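You operate a simulated robot arm through the tools that you are given. There is no shell and no other tool. Be economical: measure what you need, move in short steps, check, and stop when the job is done.

You are at the controls of a simulated robot arm. One attempt, no reset.

## Task
Take the thick-stemmed tamper and leave it on top of the orange stock carton.

Only the result counts: the job must be done as asked and must still hold three seconds after the hand-in. Knocking over, shifting, dropping, spilling or breaking anything else fails it.

## Robot
A 7-joint arm with a two-finger parallel gripper, fixed in place. Base frame: the origin is at the foot of the arm, x ahead of it, y to its left, z up; the work surface is at about z = 0. Lengths are in m, angles in degrees, forces in N, time in s.
With the tool pointing down near the work surface it reaches from about 0.24 to 0.62 m from the base axis. Its first joint turns from -66.0 to 66.0 degrees. Payload 2.6 kg.
Tool frame: the origin (TCP) lies between the finger pads and is the grasp point; the fingertips stand 0.03 m ahead of it; z points along the fingers, y is the line along which they close. Largest opening 0.094 m; finger width 0.028, thickness 0.01; the body of the gripper, 0.05 by 0.096 m, starts 0.055 m behind the TCP.
Orientation is told as [roll, pitch, yaw] about the base's x, y, z axes, in that order, counted from this pose: with the fingers straight down and closing along the base's y, the tool's x points along the base's -x, its y along +y and its z along -z.

## Interface
- The arm moves only by the tool arm_command. Its argument "series" is a list of rows, each a list of 3 entries, a list of its own where there are three numbers: the shift along the tool's x, y, z in m, then the turn, a rotation vector about the tool's x, y, z in degrees, then the gripper command, from -1 (fully open) to 1 (shut), values between in proportion. In form: [[[dx, dy, dz], [wx, wy, wz], grip], ...]. A call has 1 to 12 rows; each row shifts and turns the commanded pose from where the row before left it, along the tool's axes as they then stand. A row lasts 0.2 s, in which the tool goes at most 0.05 m and 8.6 degrees; a call with a longer step from one row to the next is refused whole, and so is a gripper value outside its range. Where a pose cannot be reached the arm comes as near as it can. A force on the tool above 40 N (or 10 N above the force at the start of the call, whichever is more), or a blocked arm, ends the call early, and 0.2 s more pass. The fingers move at their own pace (about 0.072 m/s each) and stop on an object; they squeeze with about 22 N. The grip force told is the motor's: it shows also when the fingers shut on nothing. Time passes only in rows, and 0.2 s behind the last, so rows that do not move let the fingers close. The reply holds the time, the measured pose of the TCP, the force on the tool along the base axes, the opening and the grip force, in the units named above and with some noise.
- Cameras (640 x 400 px; columns grow to the right, rows downward): "scene" is fixed at [0.0098, 0.422, 0.5834]; the picture's right is [-0.80, -0.59, 0.00], its down [-0.23, 0.31, -0.92] and it looks along [0.55, -0.74, -0.39] (base axes); focal length 356 px, centre (320, 200). "wrist" rides on the gripper at [0.076, 0.014, -0.103] in the tool frame; the picture's right is [-0.18, 0.98, 0.00], its down [-0.75, -0.14, -0.64] and it looks along [-0.63, -0.12, 0.77] (tool axes); focal length 243 px, centre (320, 200). There is no depth. A picture from a camera that has moved, and an enlarged one, comes with that camera's place and axes in the base frame and with its lens. The place of the scene camera against the robot may be out by one fixed shift of up to 0.025 m in any direction.
- camera(camera): a new picture of that camera. The clock stands still meanwhile.
- zoom(camera, box): a new picture of the part [left, top, right, bottom] of that camera's present view, enlarged. The clock stands still meanwhile.
- hand_in(): hands the job in; it is judged then, once.

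Go step by step. Nothing tells you positions but the pictures and the camera data: compare them with the known pose of the tool, close in by small moves and look again before you grip or let go. The budget is 90 turns and 38 pictures, counting those below and the enlarged ones. Unless the task says otherwise, let go and move clear before handing in, and close with one line.

The tools are called after "Emit:" by a JSON object that holds its "op" and its "data". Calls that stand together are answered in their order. arm_command: Moves the arm, as the interface text tells. Its arguments: {"type":"object","properties":{"series":{"type":"array","items":{"type":"array"}}},"required":["series"]} The other tools are called the same way: camera (camera) takes a picture; zoom (camera, box) takes an enlarged picture of a part of a camera's view; hand_in () hands the job in.

At the start:

```text
time: 0.0
eef_pos: [0.3433, -0.0341, 0.3711]
tool_rot: [0.0, 0.0, 0.0]
ft_force: [-0.4, -0.1, 0.1]
opening: 0.0937
finger_force: 0.0
```

scene: 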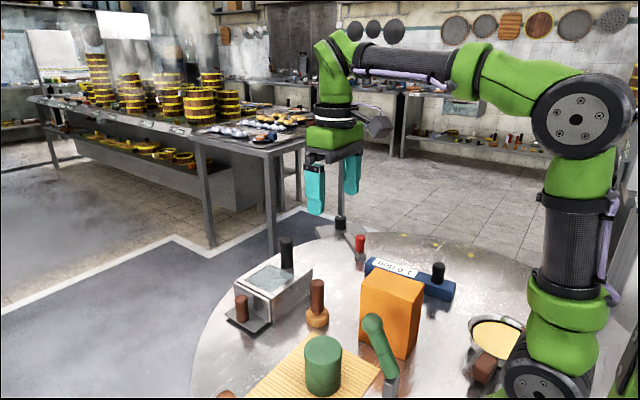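
wrist: 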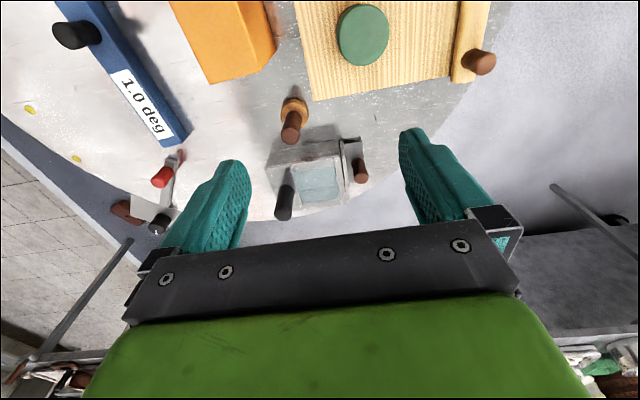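

I see a round table with several items: an orange carton, a small brown-handled object that looks like a tamper, and a green-handled object. I'll enlarge both views to tell them apart.

Emit:
{"op": "zoom", "data": {"camera": "scene", "box": [200, 220, 520, 400]}}

Emit:
{"op": "zoom", "data": {"camera": "wrist", "box": [40, 0, 520, 260]}}

```text
2.00 times, centred on (360, 310) of scene
camera zoom: at [0.0098, 0.422, 0.5834], right [-0.8, -0.59, 0.0], down [-0.23, 0.31, -0.92], along [0.55, -0.74, -0.39], focal length 712 px, centre (240, -20)
```

zoom: 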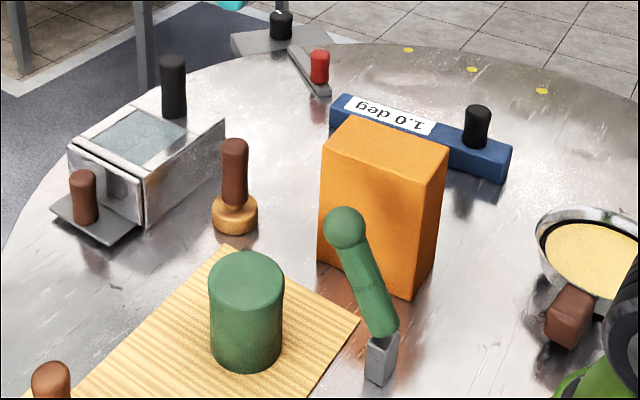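

```text
1.33 times, centred on (280, 130) of wrist
camera zoom: at [0.2672, -0.0202, 0.475], right [0.18, 0.98, 0.0], down [0.75, -0.14, 0.64], along [0.63, -0.12, -0.77], focal length 324 px, centre (373, 293)
```

zoom: 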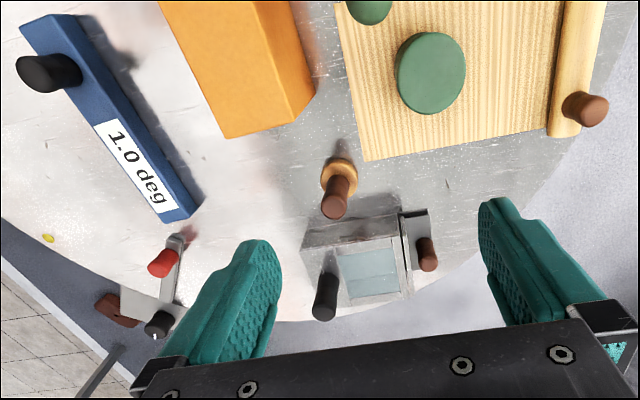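

The brown-handled tamper with the wooden foot stands at about (0.41, -0.095). "Thick-stemmed" suggests there is a second tamper, so I'll look over the rest of the table first.

Emit:
{"op": "arm_command", "data": {"series": [[[0.01, 0.04, -0.02], [0, 0, 0], -1], [[0.01, 0.04, -0.02], [0, 0, 0], -1], [[0.01, 0.04, -0.02], [0, 0, 0], -1], [[0.01, 0.04, 0], [0, 0, 0], -1], [[0.01, 0.04, 0], [0, 0, 0], -1]]}}

Emit:
{"op": "camera", "data": {"camera": "wrist"}}

Emit:
{"op": "camera", "data": {"camera": "scene"}}

```text
time: 1.2
eef_pos: [0.2939, 0.1687, 0.4313]
tool_rot: [0.1, 0.1, 0.0]
ft_force: [-0.2, -0.2, -0.3]
opening: 0.0945
finger_force: 0.0
```

```text
33 pictures are left
camera wrist: at [0.2175, 0.1814, 0.5344], right [0.18, 0.98, 0.0], down [0.75, -0.14, 0.64], along [0.63, -0.12, -0.77], focal length 243 px, centre (320, 200)
```

wrist: 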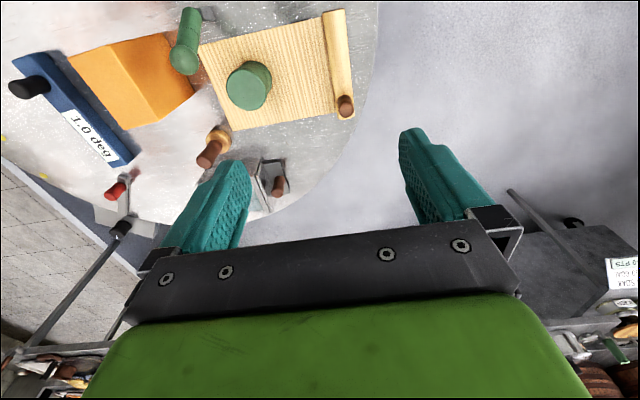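

```text
32 pictures are left
```

scene: 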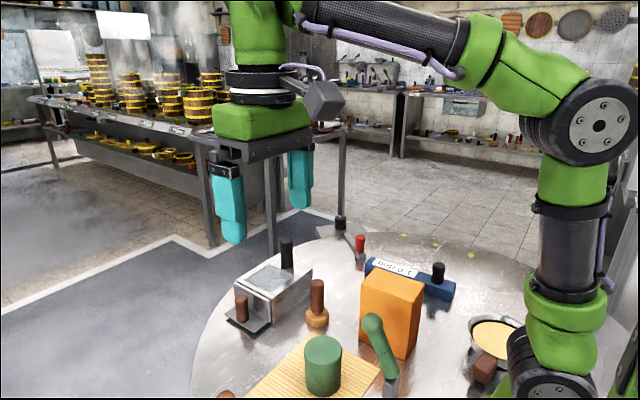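

The left side of the table holds no other tamper. I'll look at the right side and at the green item.

Emit:
{"op": "zoom", "data": {"camera": "wrist", "box": [80, 0, 400, 200]}}

Emit:
{"op": "arm_command", "data": {"series": [[[0, -0.045, 0], [0, 0, 0], -1], [[0, -0.045, 0], [0, 0, 0], -1], [[0, -0.045, 0], [0, 0, 0], -1], [[0, -0.045, 0], [0, 0, 0], -1], [[0, -0.045, 0], [0, 0, 0], -1], [[0, -0.045, 0], [0, 0, 0], -1], [[0, -0.04, 0], [0, 0, 0], -1]]}}

Emit:
{"op": "camera", "data": {"camera": "wrist"}}

```text
2.00 times, centred on (240, 100) of wrist
camera zoom: at [0.2175, 0.1814, 0.5344], right [0.18, 0.98, 0.0], down [0.75, -0.14, 0.64], along [0.63, -0.12, -0.77], focal length 485 px, centre (480, 400)
```

zoom: 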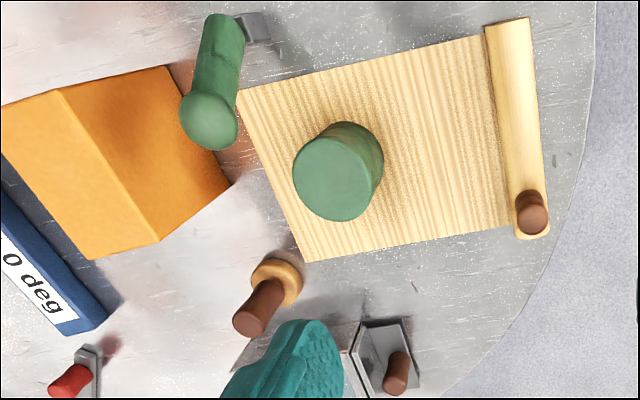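

```text
time: 2.8
eef_pos: [0.2918, -0.1458, 0.4277]
tool_rot: [0.0, 0.0, 0.1]
ft_force: [0.3, -0.5, -0.5]
opening: 0.0941
finger_force: 0.0
```

```text
30 pictures are left
camera wrist: at [0.2152, -0.1318, 0.5322], right [0.18, 0.98, 0.0], down [0.75, -0.14, 0.64], along [0.63, -0.12, -0.77], focal length 243 px, centre (320, 200)
```

wrist: 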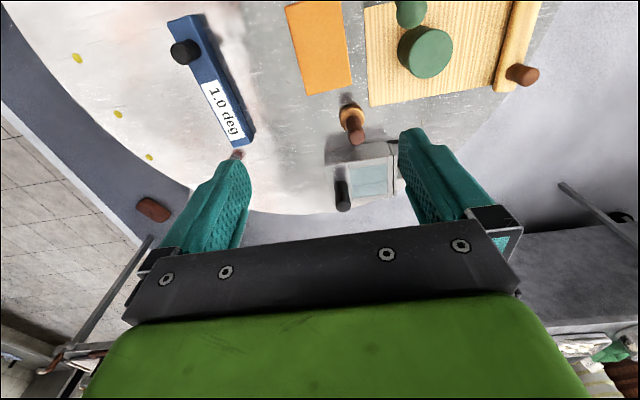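

The only tamper is the brown-handled one. Three wrist views put its axis at about (0.430, -0.100), top at z≈0.096; the carton top is roughly x 0.215–0.32, y -0.172 to -0.107, z≈0.145. I'll move above the tamper.

Emit:
{"op": "arm_command", "data": {"series": [[[-0.0276, 0.0092, 0.0356], [0, 0, 0], -1], [[-0.0276, 0.0092, 0.0356], [0, 0, 0], -1], [[-0.0276, 0.0092, 0.0356], [0, 0, 0], -1], [[-0.0276, 0.0092, 0.0356], [0, 0, 0], -1], [[-0.0276, 0.0092, 0.0356], [0, 0, 0], -1], [[0, 0, 0.03], [0, 0, 0], -1], [[0, 0, 0], [0, 0, 0], -1]]}}

Emit:
{"op": "camera", "data": {"camera": "wrist"}}

Emit:
{"op": "camera", "data": {"camera": "scene"}}

```text
time: 4.4
eef_pos: [0.4302, -0.0972, 0.2206]
tool_rot: [0.0, 0.0, -0.1]
ft_force: [-0.6, -0.2, 0.4]
opening: 0.0941
finger_force: 0.0
```

```text
29 pictures are left
camera wrist: at [0.3539, -0.0823, 0.3235], right [0.18, 0.98, 0.0], down [0.75, -0.14, 0.64], along [0.63, -0.12, -0.77], focal length 243 px, centre (320, 200)
```

wrist: 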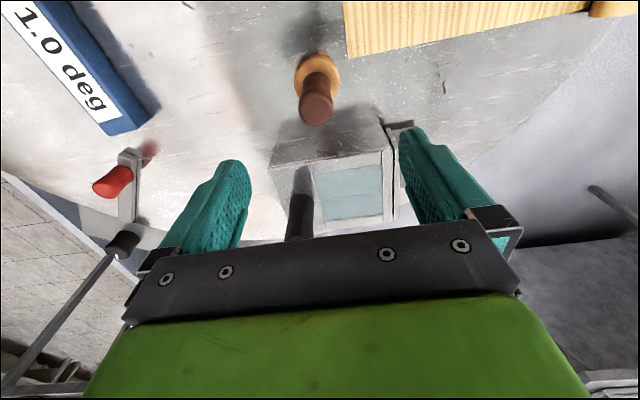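

```text
28 pictures are left
```

scene: 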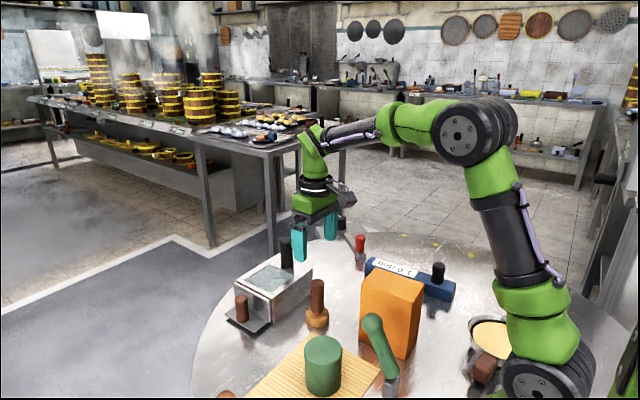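

The new view confirms the tamper axis at about (0.428, -0.101). I'll descend partway and check.

Emit:
{"op": "arm_command", "data": {"series": [[[0.002, -0.004, 0.03], [0, 0, 0], -1], [[0, 0, 0.03], [0, 0, 0], -1], [[0, 0, 0.03], [0, 0, 0], -1], [[0, 0, 0.02], [0, 0, 0], -1], [[0, 0, 0], [0, 0, 0], -1]]}}

Emit:
{"op": "camera", "data": {"camera": "wrist"}}

Emit:
{"op": "zoom", "data": {"camera": "scene", "box": [220, 200, 480, 362]}}

```text
time: 5.6
eef_pos: [0.4279, -0.1037, 0.1111]
tool_rot: [0.0, 0.0, 0.0]
ft_force: [0.0, 0.2, 0.0]
opening: 0.0939
finger_force: 0.0
```

```text
27 pictures are left
camera wrist: at [0.3526, -0.0891, 0.2142], right [0.18, 0.98, 0.0], down [0.75, -0.14, 0.64], along [0.63, -0.12, -0.77], focal length 243 px, centre (320, 200)
```

wrist: 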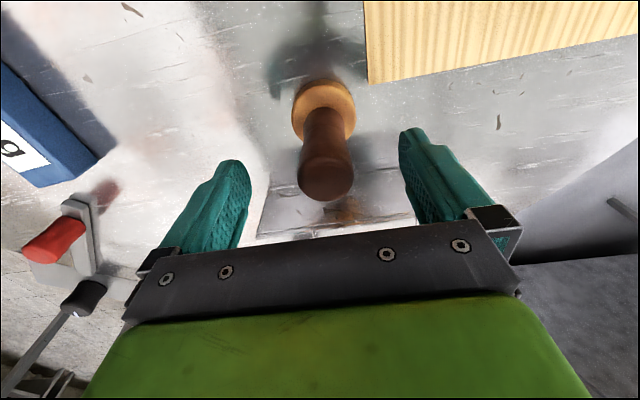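

```text
2.46 times, centred on (350, 281) of scene
camera zoom: at [0.0098, 0.422, 0.5834], right [-0.8, -0.59, 0.0], down [-0.23, 0.31, -0.92], along [0.55, -0.74, -0.39], focal length 876 px, centre (246, 1)
```

zoom: 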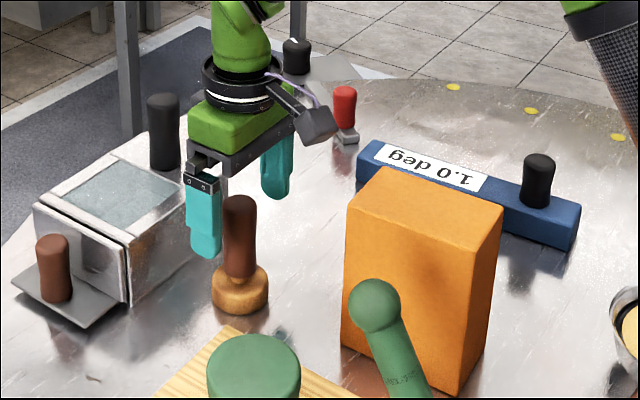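

The stem is centred between the fingers, about 3 mm off in y. I'll correct that, descend to z≈0.07 and close.

Emit:
{"op": "arm_command", "data": {"series": [[[0, 0.003, 0.02], [0, 0, 0], -1], [[0, 0, 0.02], [0, 0, 0], -1], [[0, 0, 0], [0, 0, 0], -1], [[0, 0, 0], [0, 0, 0], 1], [[0, 0, 0], [0, 0, 0], 1], [[0, 0, 0], [0, 0, 0], 1], [[0, 0, 0], [0, 0, 0], 1], [[0, 0, 0], [0, 0, 0], 1], [[0, 0, 0], [0, 0, 0], 1]]}}

Emit:
{"op": "camera", "data": {"camera": "wrist"}}

```text
time: 7.6
eef_pos: [0.4312, -0.1009, 0.0732]
tool_rot: [0.0, 0.0, 0.0]
ft_force: [0.1, -0.7, 0.7]
opening: 0.03
finger_force: 22.1
```

```text
25 pictures are left
camera wrist: at [0.3539, -0.0862, 0.1757], right [0.18, 0.98, 0.0], down [0.75, -0.14, 0.64], along [0.63, -0.12, -0.77], focal length 243 px, centre (320, 200)
```

wrist: 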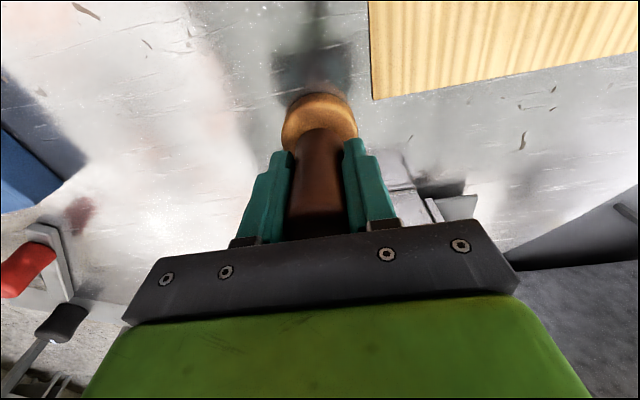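

Gripped, with the fingers stopped at 0.030 m. I'll lift straight up to z≈0.29 and check the force.

Emit:
{"op": "arm_command", "data": {"series": [[[0, 0, -0.015], [0, 0, 0], 1], [[0, 0, -0.03], [0, 0, 0], 1], [[0, 0, -0.04], [0, 0, 0], 1], [[0, 0, -0.04], [0, 0, 0], 1], [[0, 0, -0.04], [0, 0, 0], 1], [[0, 0, -0.04], [0, 0, 0], 1], [[0, 0, -0.02], [0, 0, 0], 1], [[0, 0, 0], [0, 0, 0], 1]]}}

Emit:
{"op": "camera", "data": {"camera": "wrist"}}

Emit:
{"op": "camera", "data": {"camera": "scene"}}

```text
time: 9.4
eef_pos: [0.4306, -0.1004, 0.2978]
tool_rot: [0.0, -0.1, 0.1]
ft_force: [0.5, 0.5, -1.2]
opening: 0.0298
finger_force: 22.3
```

```text
24 pictures are left
camera wrist: at [0.3534, -0.0857, 0.4008], right [0.18, 0.98, 0.0], down [0.75, -0.14, 0.64], along [0.63, -0.12, -0.77], focal length 243 px, centre (320, 200)
```

wrist: 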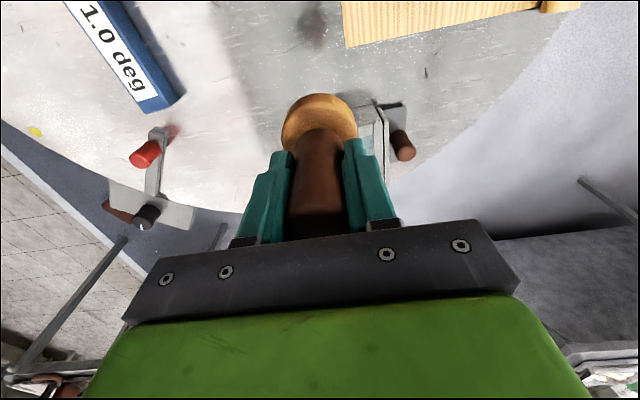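

```text
23 pictures are left
```

scene: 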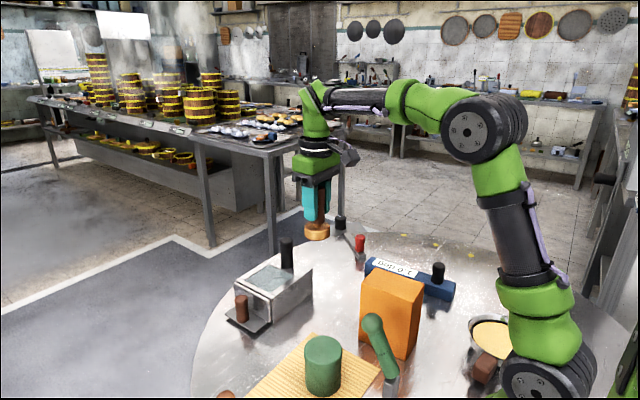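

The tamper is held and clear. I'll carry it over the carton at z≈0.30 and look.

Emit:
{"op": "arm_command", "data": {"series": [[[0.02, -0.005, 0], [0, 0, 0], 1], [[0.03, -0.007, 0], [0, 0, 0], 1], [[0.03, -0.007, 0], [0, 0, 0], 1], [[0.03, -0.007, 0], [0, 0, 0], 1], [[0.03, -0.007, 0], [0, 0, 0], 1], [[0.023, -0.007, 0], [0, 0, 0], 1], [[0, 0, 0], [0, 0, 0], 1]]}}

Emit:
{"op": "camera", "data": {"camera": "wrist"}}

Emit:
{"op": "zoom", "data": {"camera": "scene", "box": [280, 180, 520, 330]}}

```text
time: 11.0
eef_pos: [0.268, -0.1397, 0.2975]
tool_rot: [0.0, 0.0, 0.0]
ft_force: [0.2, -0.3, -0.9]
opening: 0.03
finger_force: 22.1
```

```text
22 pictures are left
camera wrist: at [0.1915, -0.126, 0.4012], right [0.18, 0.98, 0.0], down [0.75, -0.14, 0.64], along [0.63, -0.12, -0.77], focal length 243 px, centre (320, 200)
```

wrist: 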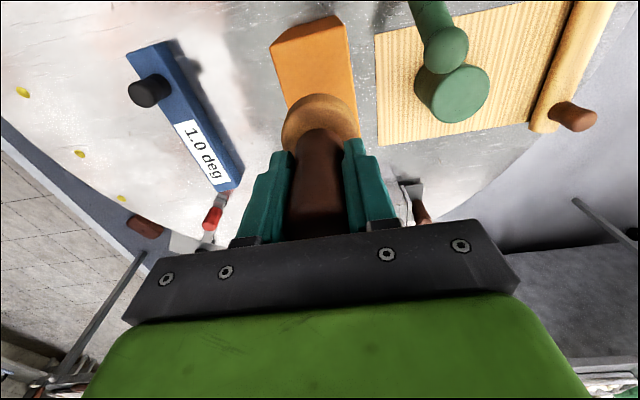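

```text
2.67 times, centred on (400, 255) of scene
camera zoom: at [0.0098, 0.422, 0.5834], right [-0.8, -0.59, 0.0], down [-0.23, 0.31, -0.92], along [0.55, -0.74, -0.39], focal length 949 px, centre (107, 53)
```

zoom: 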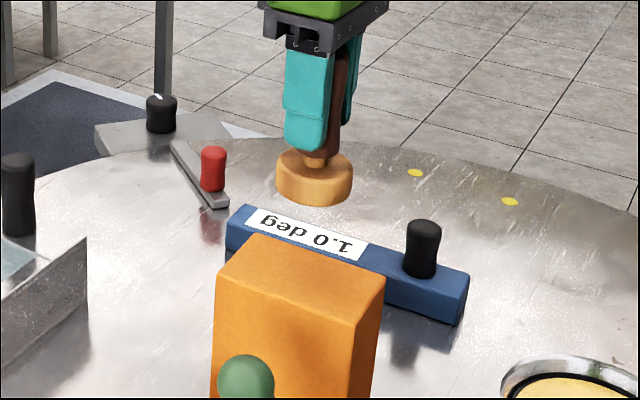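

Both cameras agree on the carton top centre at about (0.268, -0.142), so the foot is over it. I'll descend to just above the top and check.

Emit:
{"op": "arm_command", "data": {"series": [[[0, -0.002, 0.02], [0, 0, 0], 1], [[0, 0, 0.02], [0, 0, 0], 1], [[0, 0, 0.015], [0, 0, 0], 1], [[0, 0, 0.01], [0, 0, 0], 1], [[0, 0, 0], [0, 0, 0], 1]]}}

Emit:
{"op": "zoom", "data": {"camera": "scene", "box": [320, 220, 480, 320]}}

Emit:
{"op": "camera", "data": {"camera": "wrist"}}

```text
time: 12.2
eef_pos: [0.2674, -0.1404, 0.2316]
tool_rot: [0.0, 0.0, 0.0]
ft_force: [0.1, 0.1, -1.4]
opening: 0.0299
finger_force: 22.0
```

```text
4.00 times, centred on (400, 270) of scene
camera zoom: at [0.0098, 0.422, 0.5834], right [-0.8, -0.59, 0.0], down [-0.23, 0.31, -0.92], along [0.55, -0.74, -0.39], focal length 1424 px, centre (0, -80)
```

zoom: 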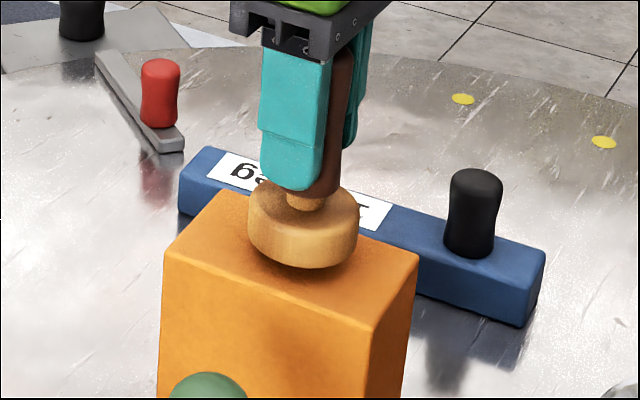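

```text
19 pictures are left
camera wrist: at [0.1897, -0.1263, 0.3356], right [0.18, 0.98, 0.0], down [0.75, -0.14, 0.64], along [0.63, -0.12, -0.77], focal length 243 px, centre (320, 200)
```

wrist: 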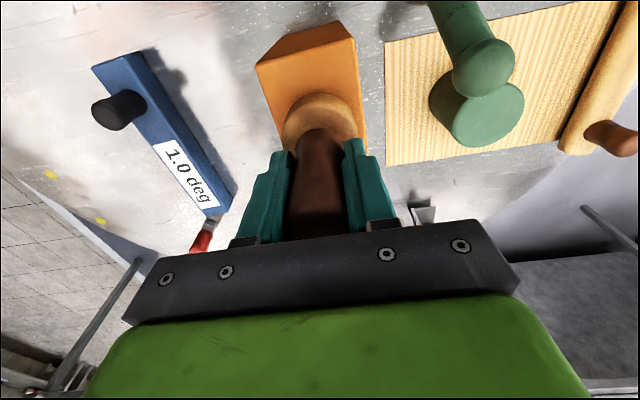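

The foot hovers about a centimetre above the middle of the carton top. I'll lower it in small steps.

Emit:
{"op": "arm_command", "data": {"series": [[[0, 0, 0.004], [0, 0, 0], 1], [[0, 0, 0.003], [0, 0, 0], 1], [[0, 0, 0.002], [0, 0, 0], 1], [[0, 0, 0], [0, 0, 0], 1]]}}

Emit:
{"op": "zoom", "data": {"camera": "scene", "box": [340, 240, 460, 315]}}

```text
time: 13.2
eef_pos: [0.2669, -0.1409, 0.2219]
tool_rot: [0.1, -0.1, 0.1]
ft_force: [-1.0, 0.4, -3.3]
opening: 0.0297
finger_force: 21.5
```

```text
5.33 times, centred on (400, 278) of scene
camera zoom: at [0.0098, 0.422, 0.5834], right [-0.8, -0.59, 0.0], down [-0.23, 0.31, -0.92], along [0.55, -0.74, -0.39], focal length 1898 px, centre (-107, -213)
```

zoom: 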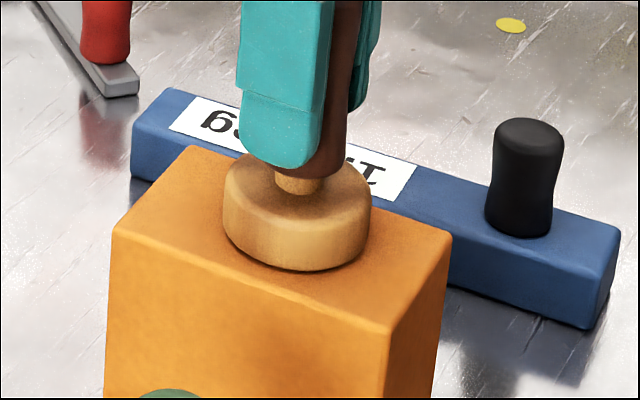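

Nearly down, with no upward push yet. I'll continue in 1 mm steps.

Emit:
{"op": "arm_command", "data": {"series": [[[0, 0, 0.001], [0, 0, 0], 1], [[0, 0, 0.001], [0, 0, 0], 1], [[0, 0, 0], [0, 0, 0], 1]]}}

```text
time: 14.0
eef_pos: [0.2682, -0.1411, 0.2222]
tool_rot: [-0.1, 0.0, 0.1]
ft_force: [-5.1, 0.6, 16.7]
opening: 0.0298
finger_force: 22.3
```

Contact at TCP z≈0.222 with 17 N upward. I'll ease back about 1 mm to relieve the push before letting go.

Emit:
{"op": "arm_command", "data": {"series": [[[0, 0, -0.001], [0, 0, 0], 1], [[0, 0, 0], [0, 0, 0], 1]]}}

```text
time: 14.6
eef_pos: [0.2668, -0.1411, 0.2231]
tool_rot: [0.0, 0.1, -0.1]
ft_force: [0.5, 0.0, -1.0]
opening: 0.0299
finger_force: 21.4
```

The push is gone. I'll go back half a millimetre to rest lightly, then open slowly.

Emit:
{"op": "arm_command", "data": {"series": [[[0, 0, 0.0005], [0, 0, 0], 1], [[0, 0, 0], [0, 0, 0], 1], [[0, 0, 0], [0, 0, 0], 0.2], [[0, 0, 0], [0, 0, 0], 0.0], [[0, 0, 0], [0, 0, 0], -0.2], [[0, 0, 0], [0, 0, 0], -0.4], [[0, 0, 0], [0, 0, 0], -0.4]]}}

Emit:
{"op": "zoom", "data": {"camera": "scene", "box": [320, 220, 480, 320]}}

Emit:
{"op": "camera", "data": {"camera": "wrist"}}

```text
time: 16.2
eef_pos: [0.2671, -0.1406, 0.2213]
tool_rot: [-0.1, 0.1, 0.1]
ft_force: [-0.4, -0.5, 0.2]
opening: 0.0658
finger_force: 0.0
```

```text
4.00 times, centred on (400, 270) of scene
camera zoom: at [0.0098, 0.422, 0.5834], right [-0.8, -0.59, 0.0], down [-0.23, 0.31, -0.92], along [0.55, -0.74, -0.39], focal length 1424 px, centre (0, -80)
```

zoom: 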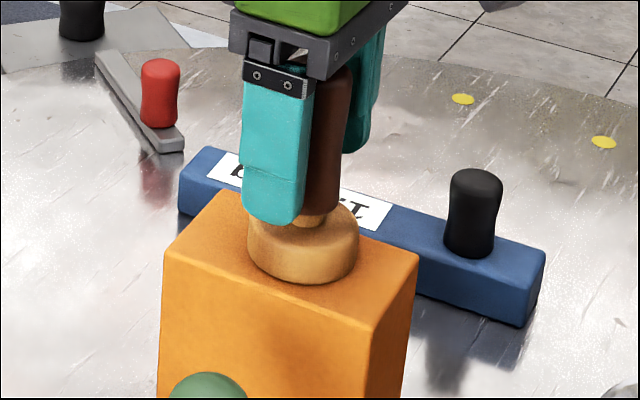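

```text
16 pictures are left
camera wrist: at [0.1898, -0.1271, 0.3255], right [0.18, 0.98, 0.0], down [0.75, -0.14, 0.64], along [0.63, -0.12, -0.77], focal length 243 px, centre (320, 200)
```

wrist: 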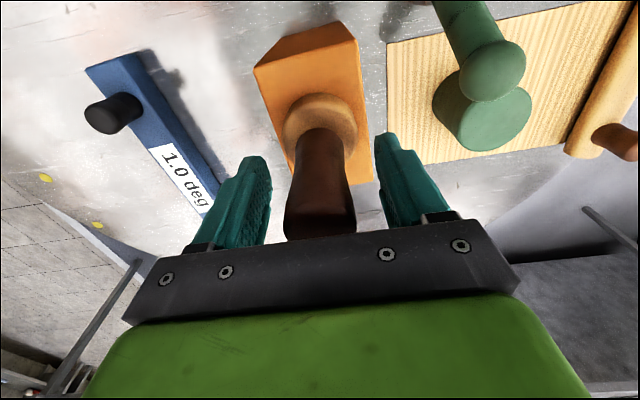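

The tamper stands upright on the carton, free of the fingers. I'll rise straight up and check.

Emit:
{"op": "arm_command", "data": {"series": [[[0, 0, -0.01], [0, 0, 0], -0.4], [[0, 0, -0.02], [0, 0, 0], -0.4], [[0, 0, -0.03], [0, 0, 0], -0.4], [[0, 0, -0.04], [0, 0, 0], -0.4], [[0, 0, -0.04], [0, 0, 0], -0.4], [[0, 0, 0], [0, 0, 0], -0.4], [[0, 0, 0], [0, 0, 0], -0.4]]}}

Emit:
{"op": "camera", "data": {"camera": "scene"}}

Emit:
{"op": "camera", "data": {"camera": "wrist"}}

```text
time: 17.8
eef_pos: [0.2675, -0.1414, 0.3621]
tool_rot: [-0.1, 0.0, 0.0]
ft_force: [0.1, 0.2, 0.5]
opening: 0.0656
finger_force: 0.0
```

```text
15 pictures are left
```

scene: 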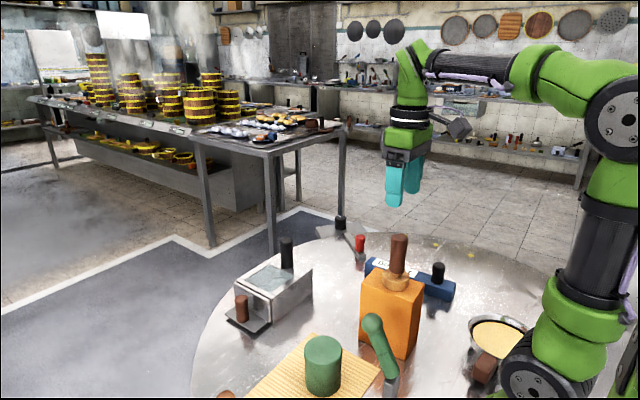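

```text
14 pictures are left
camera wrist: at [0.1902, -0.127, 0.4654], right [0.18, 0.98, 0.0], down [0.75, -0.14, 0.64], along [0.63, -0.12, -0.77], focal length 243 px, centre (320, 200)
```

wrist: 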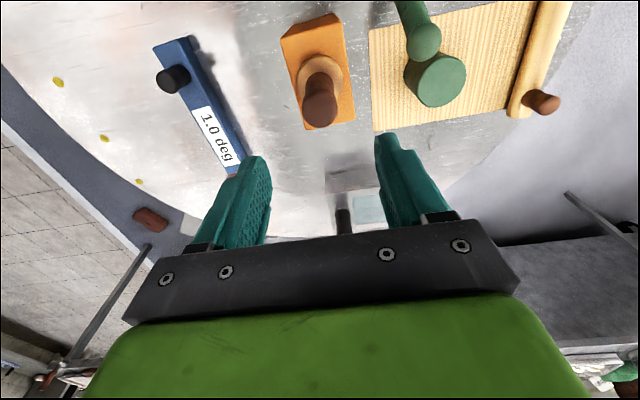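

The tamper stands upright in the middle of the carton top, nothing else has moved, and the arm is clear. I'm handing in.

Emit:
{"op": "hand_in", "data": {}}

```text
The job is handed in.
```

The brown, thick-stemmed tamper is standing upright on top of the orange stock carton; the gripper is clear, nothing else appeared to move in the last pictures, and the job is handed in.
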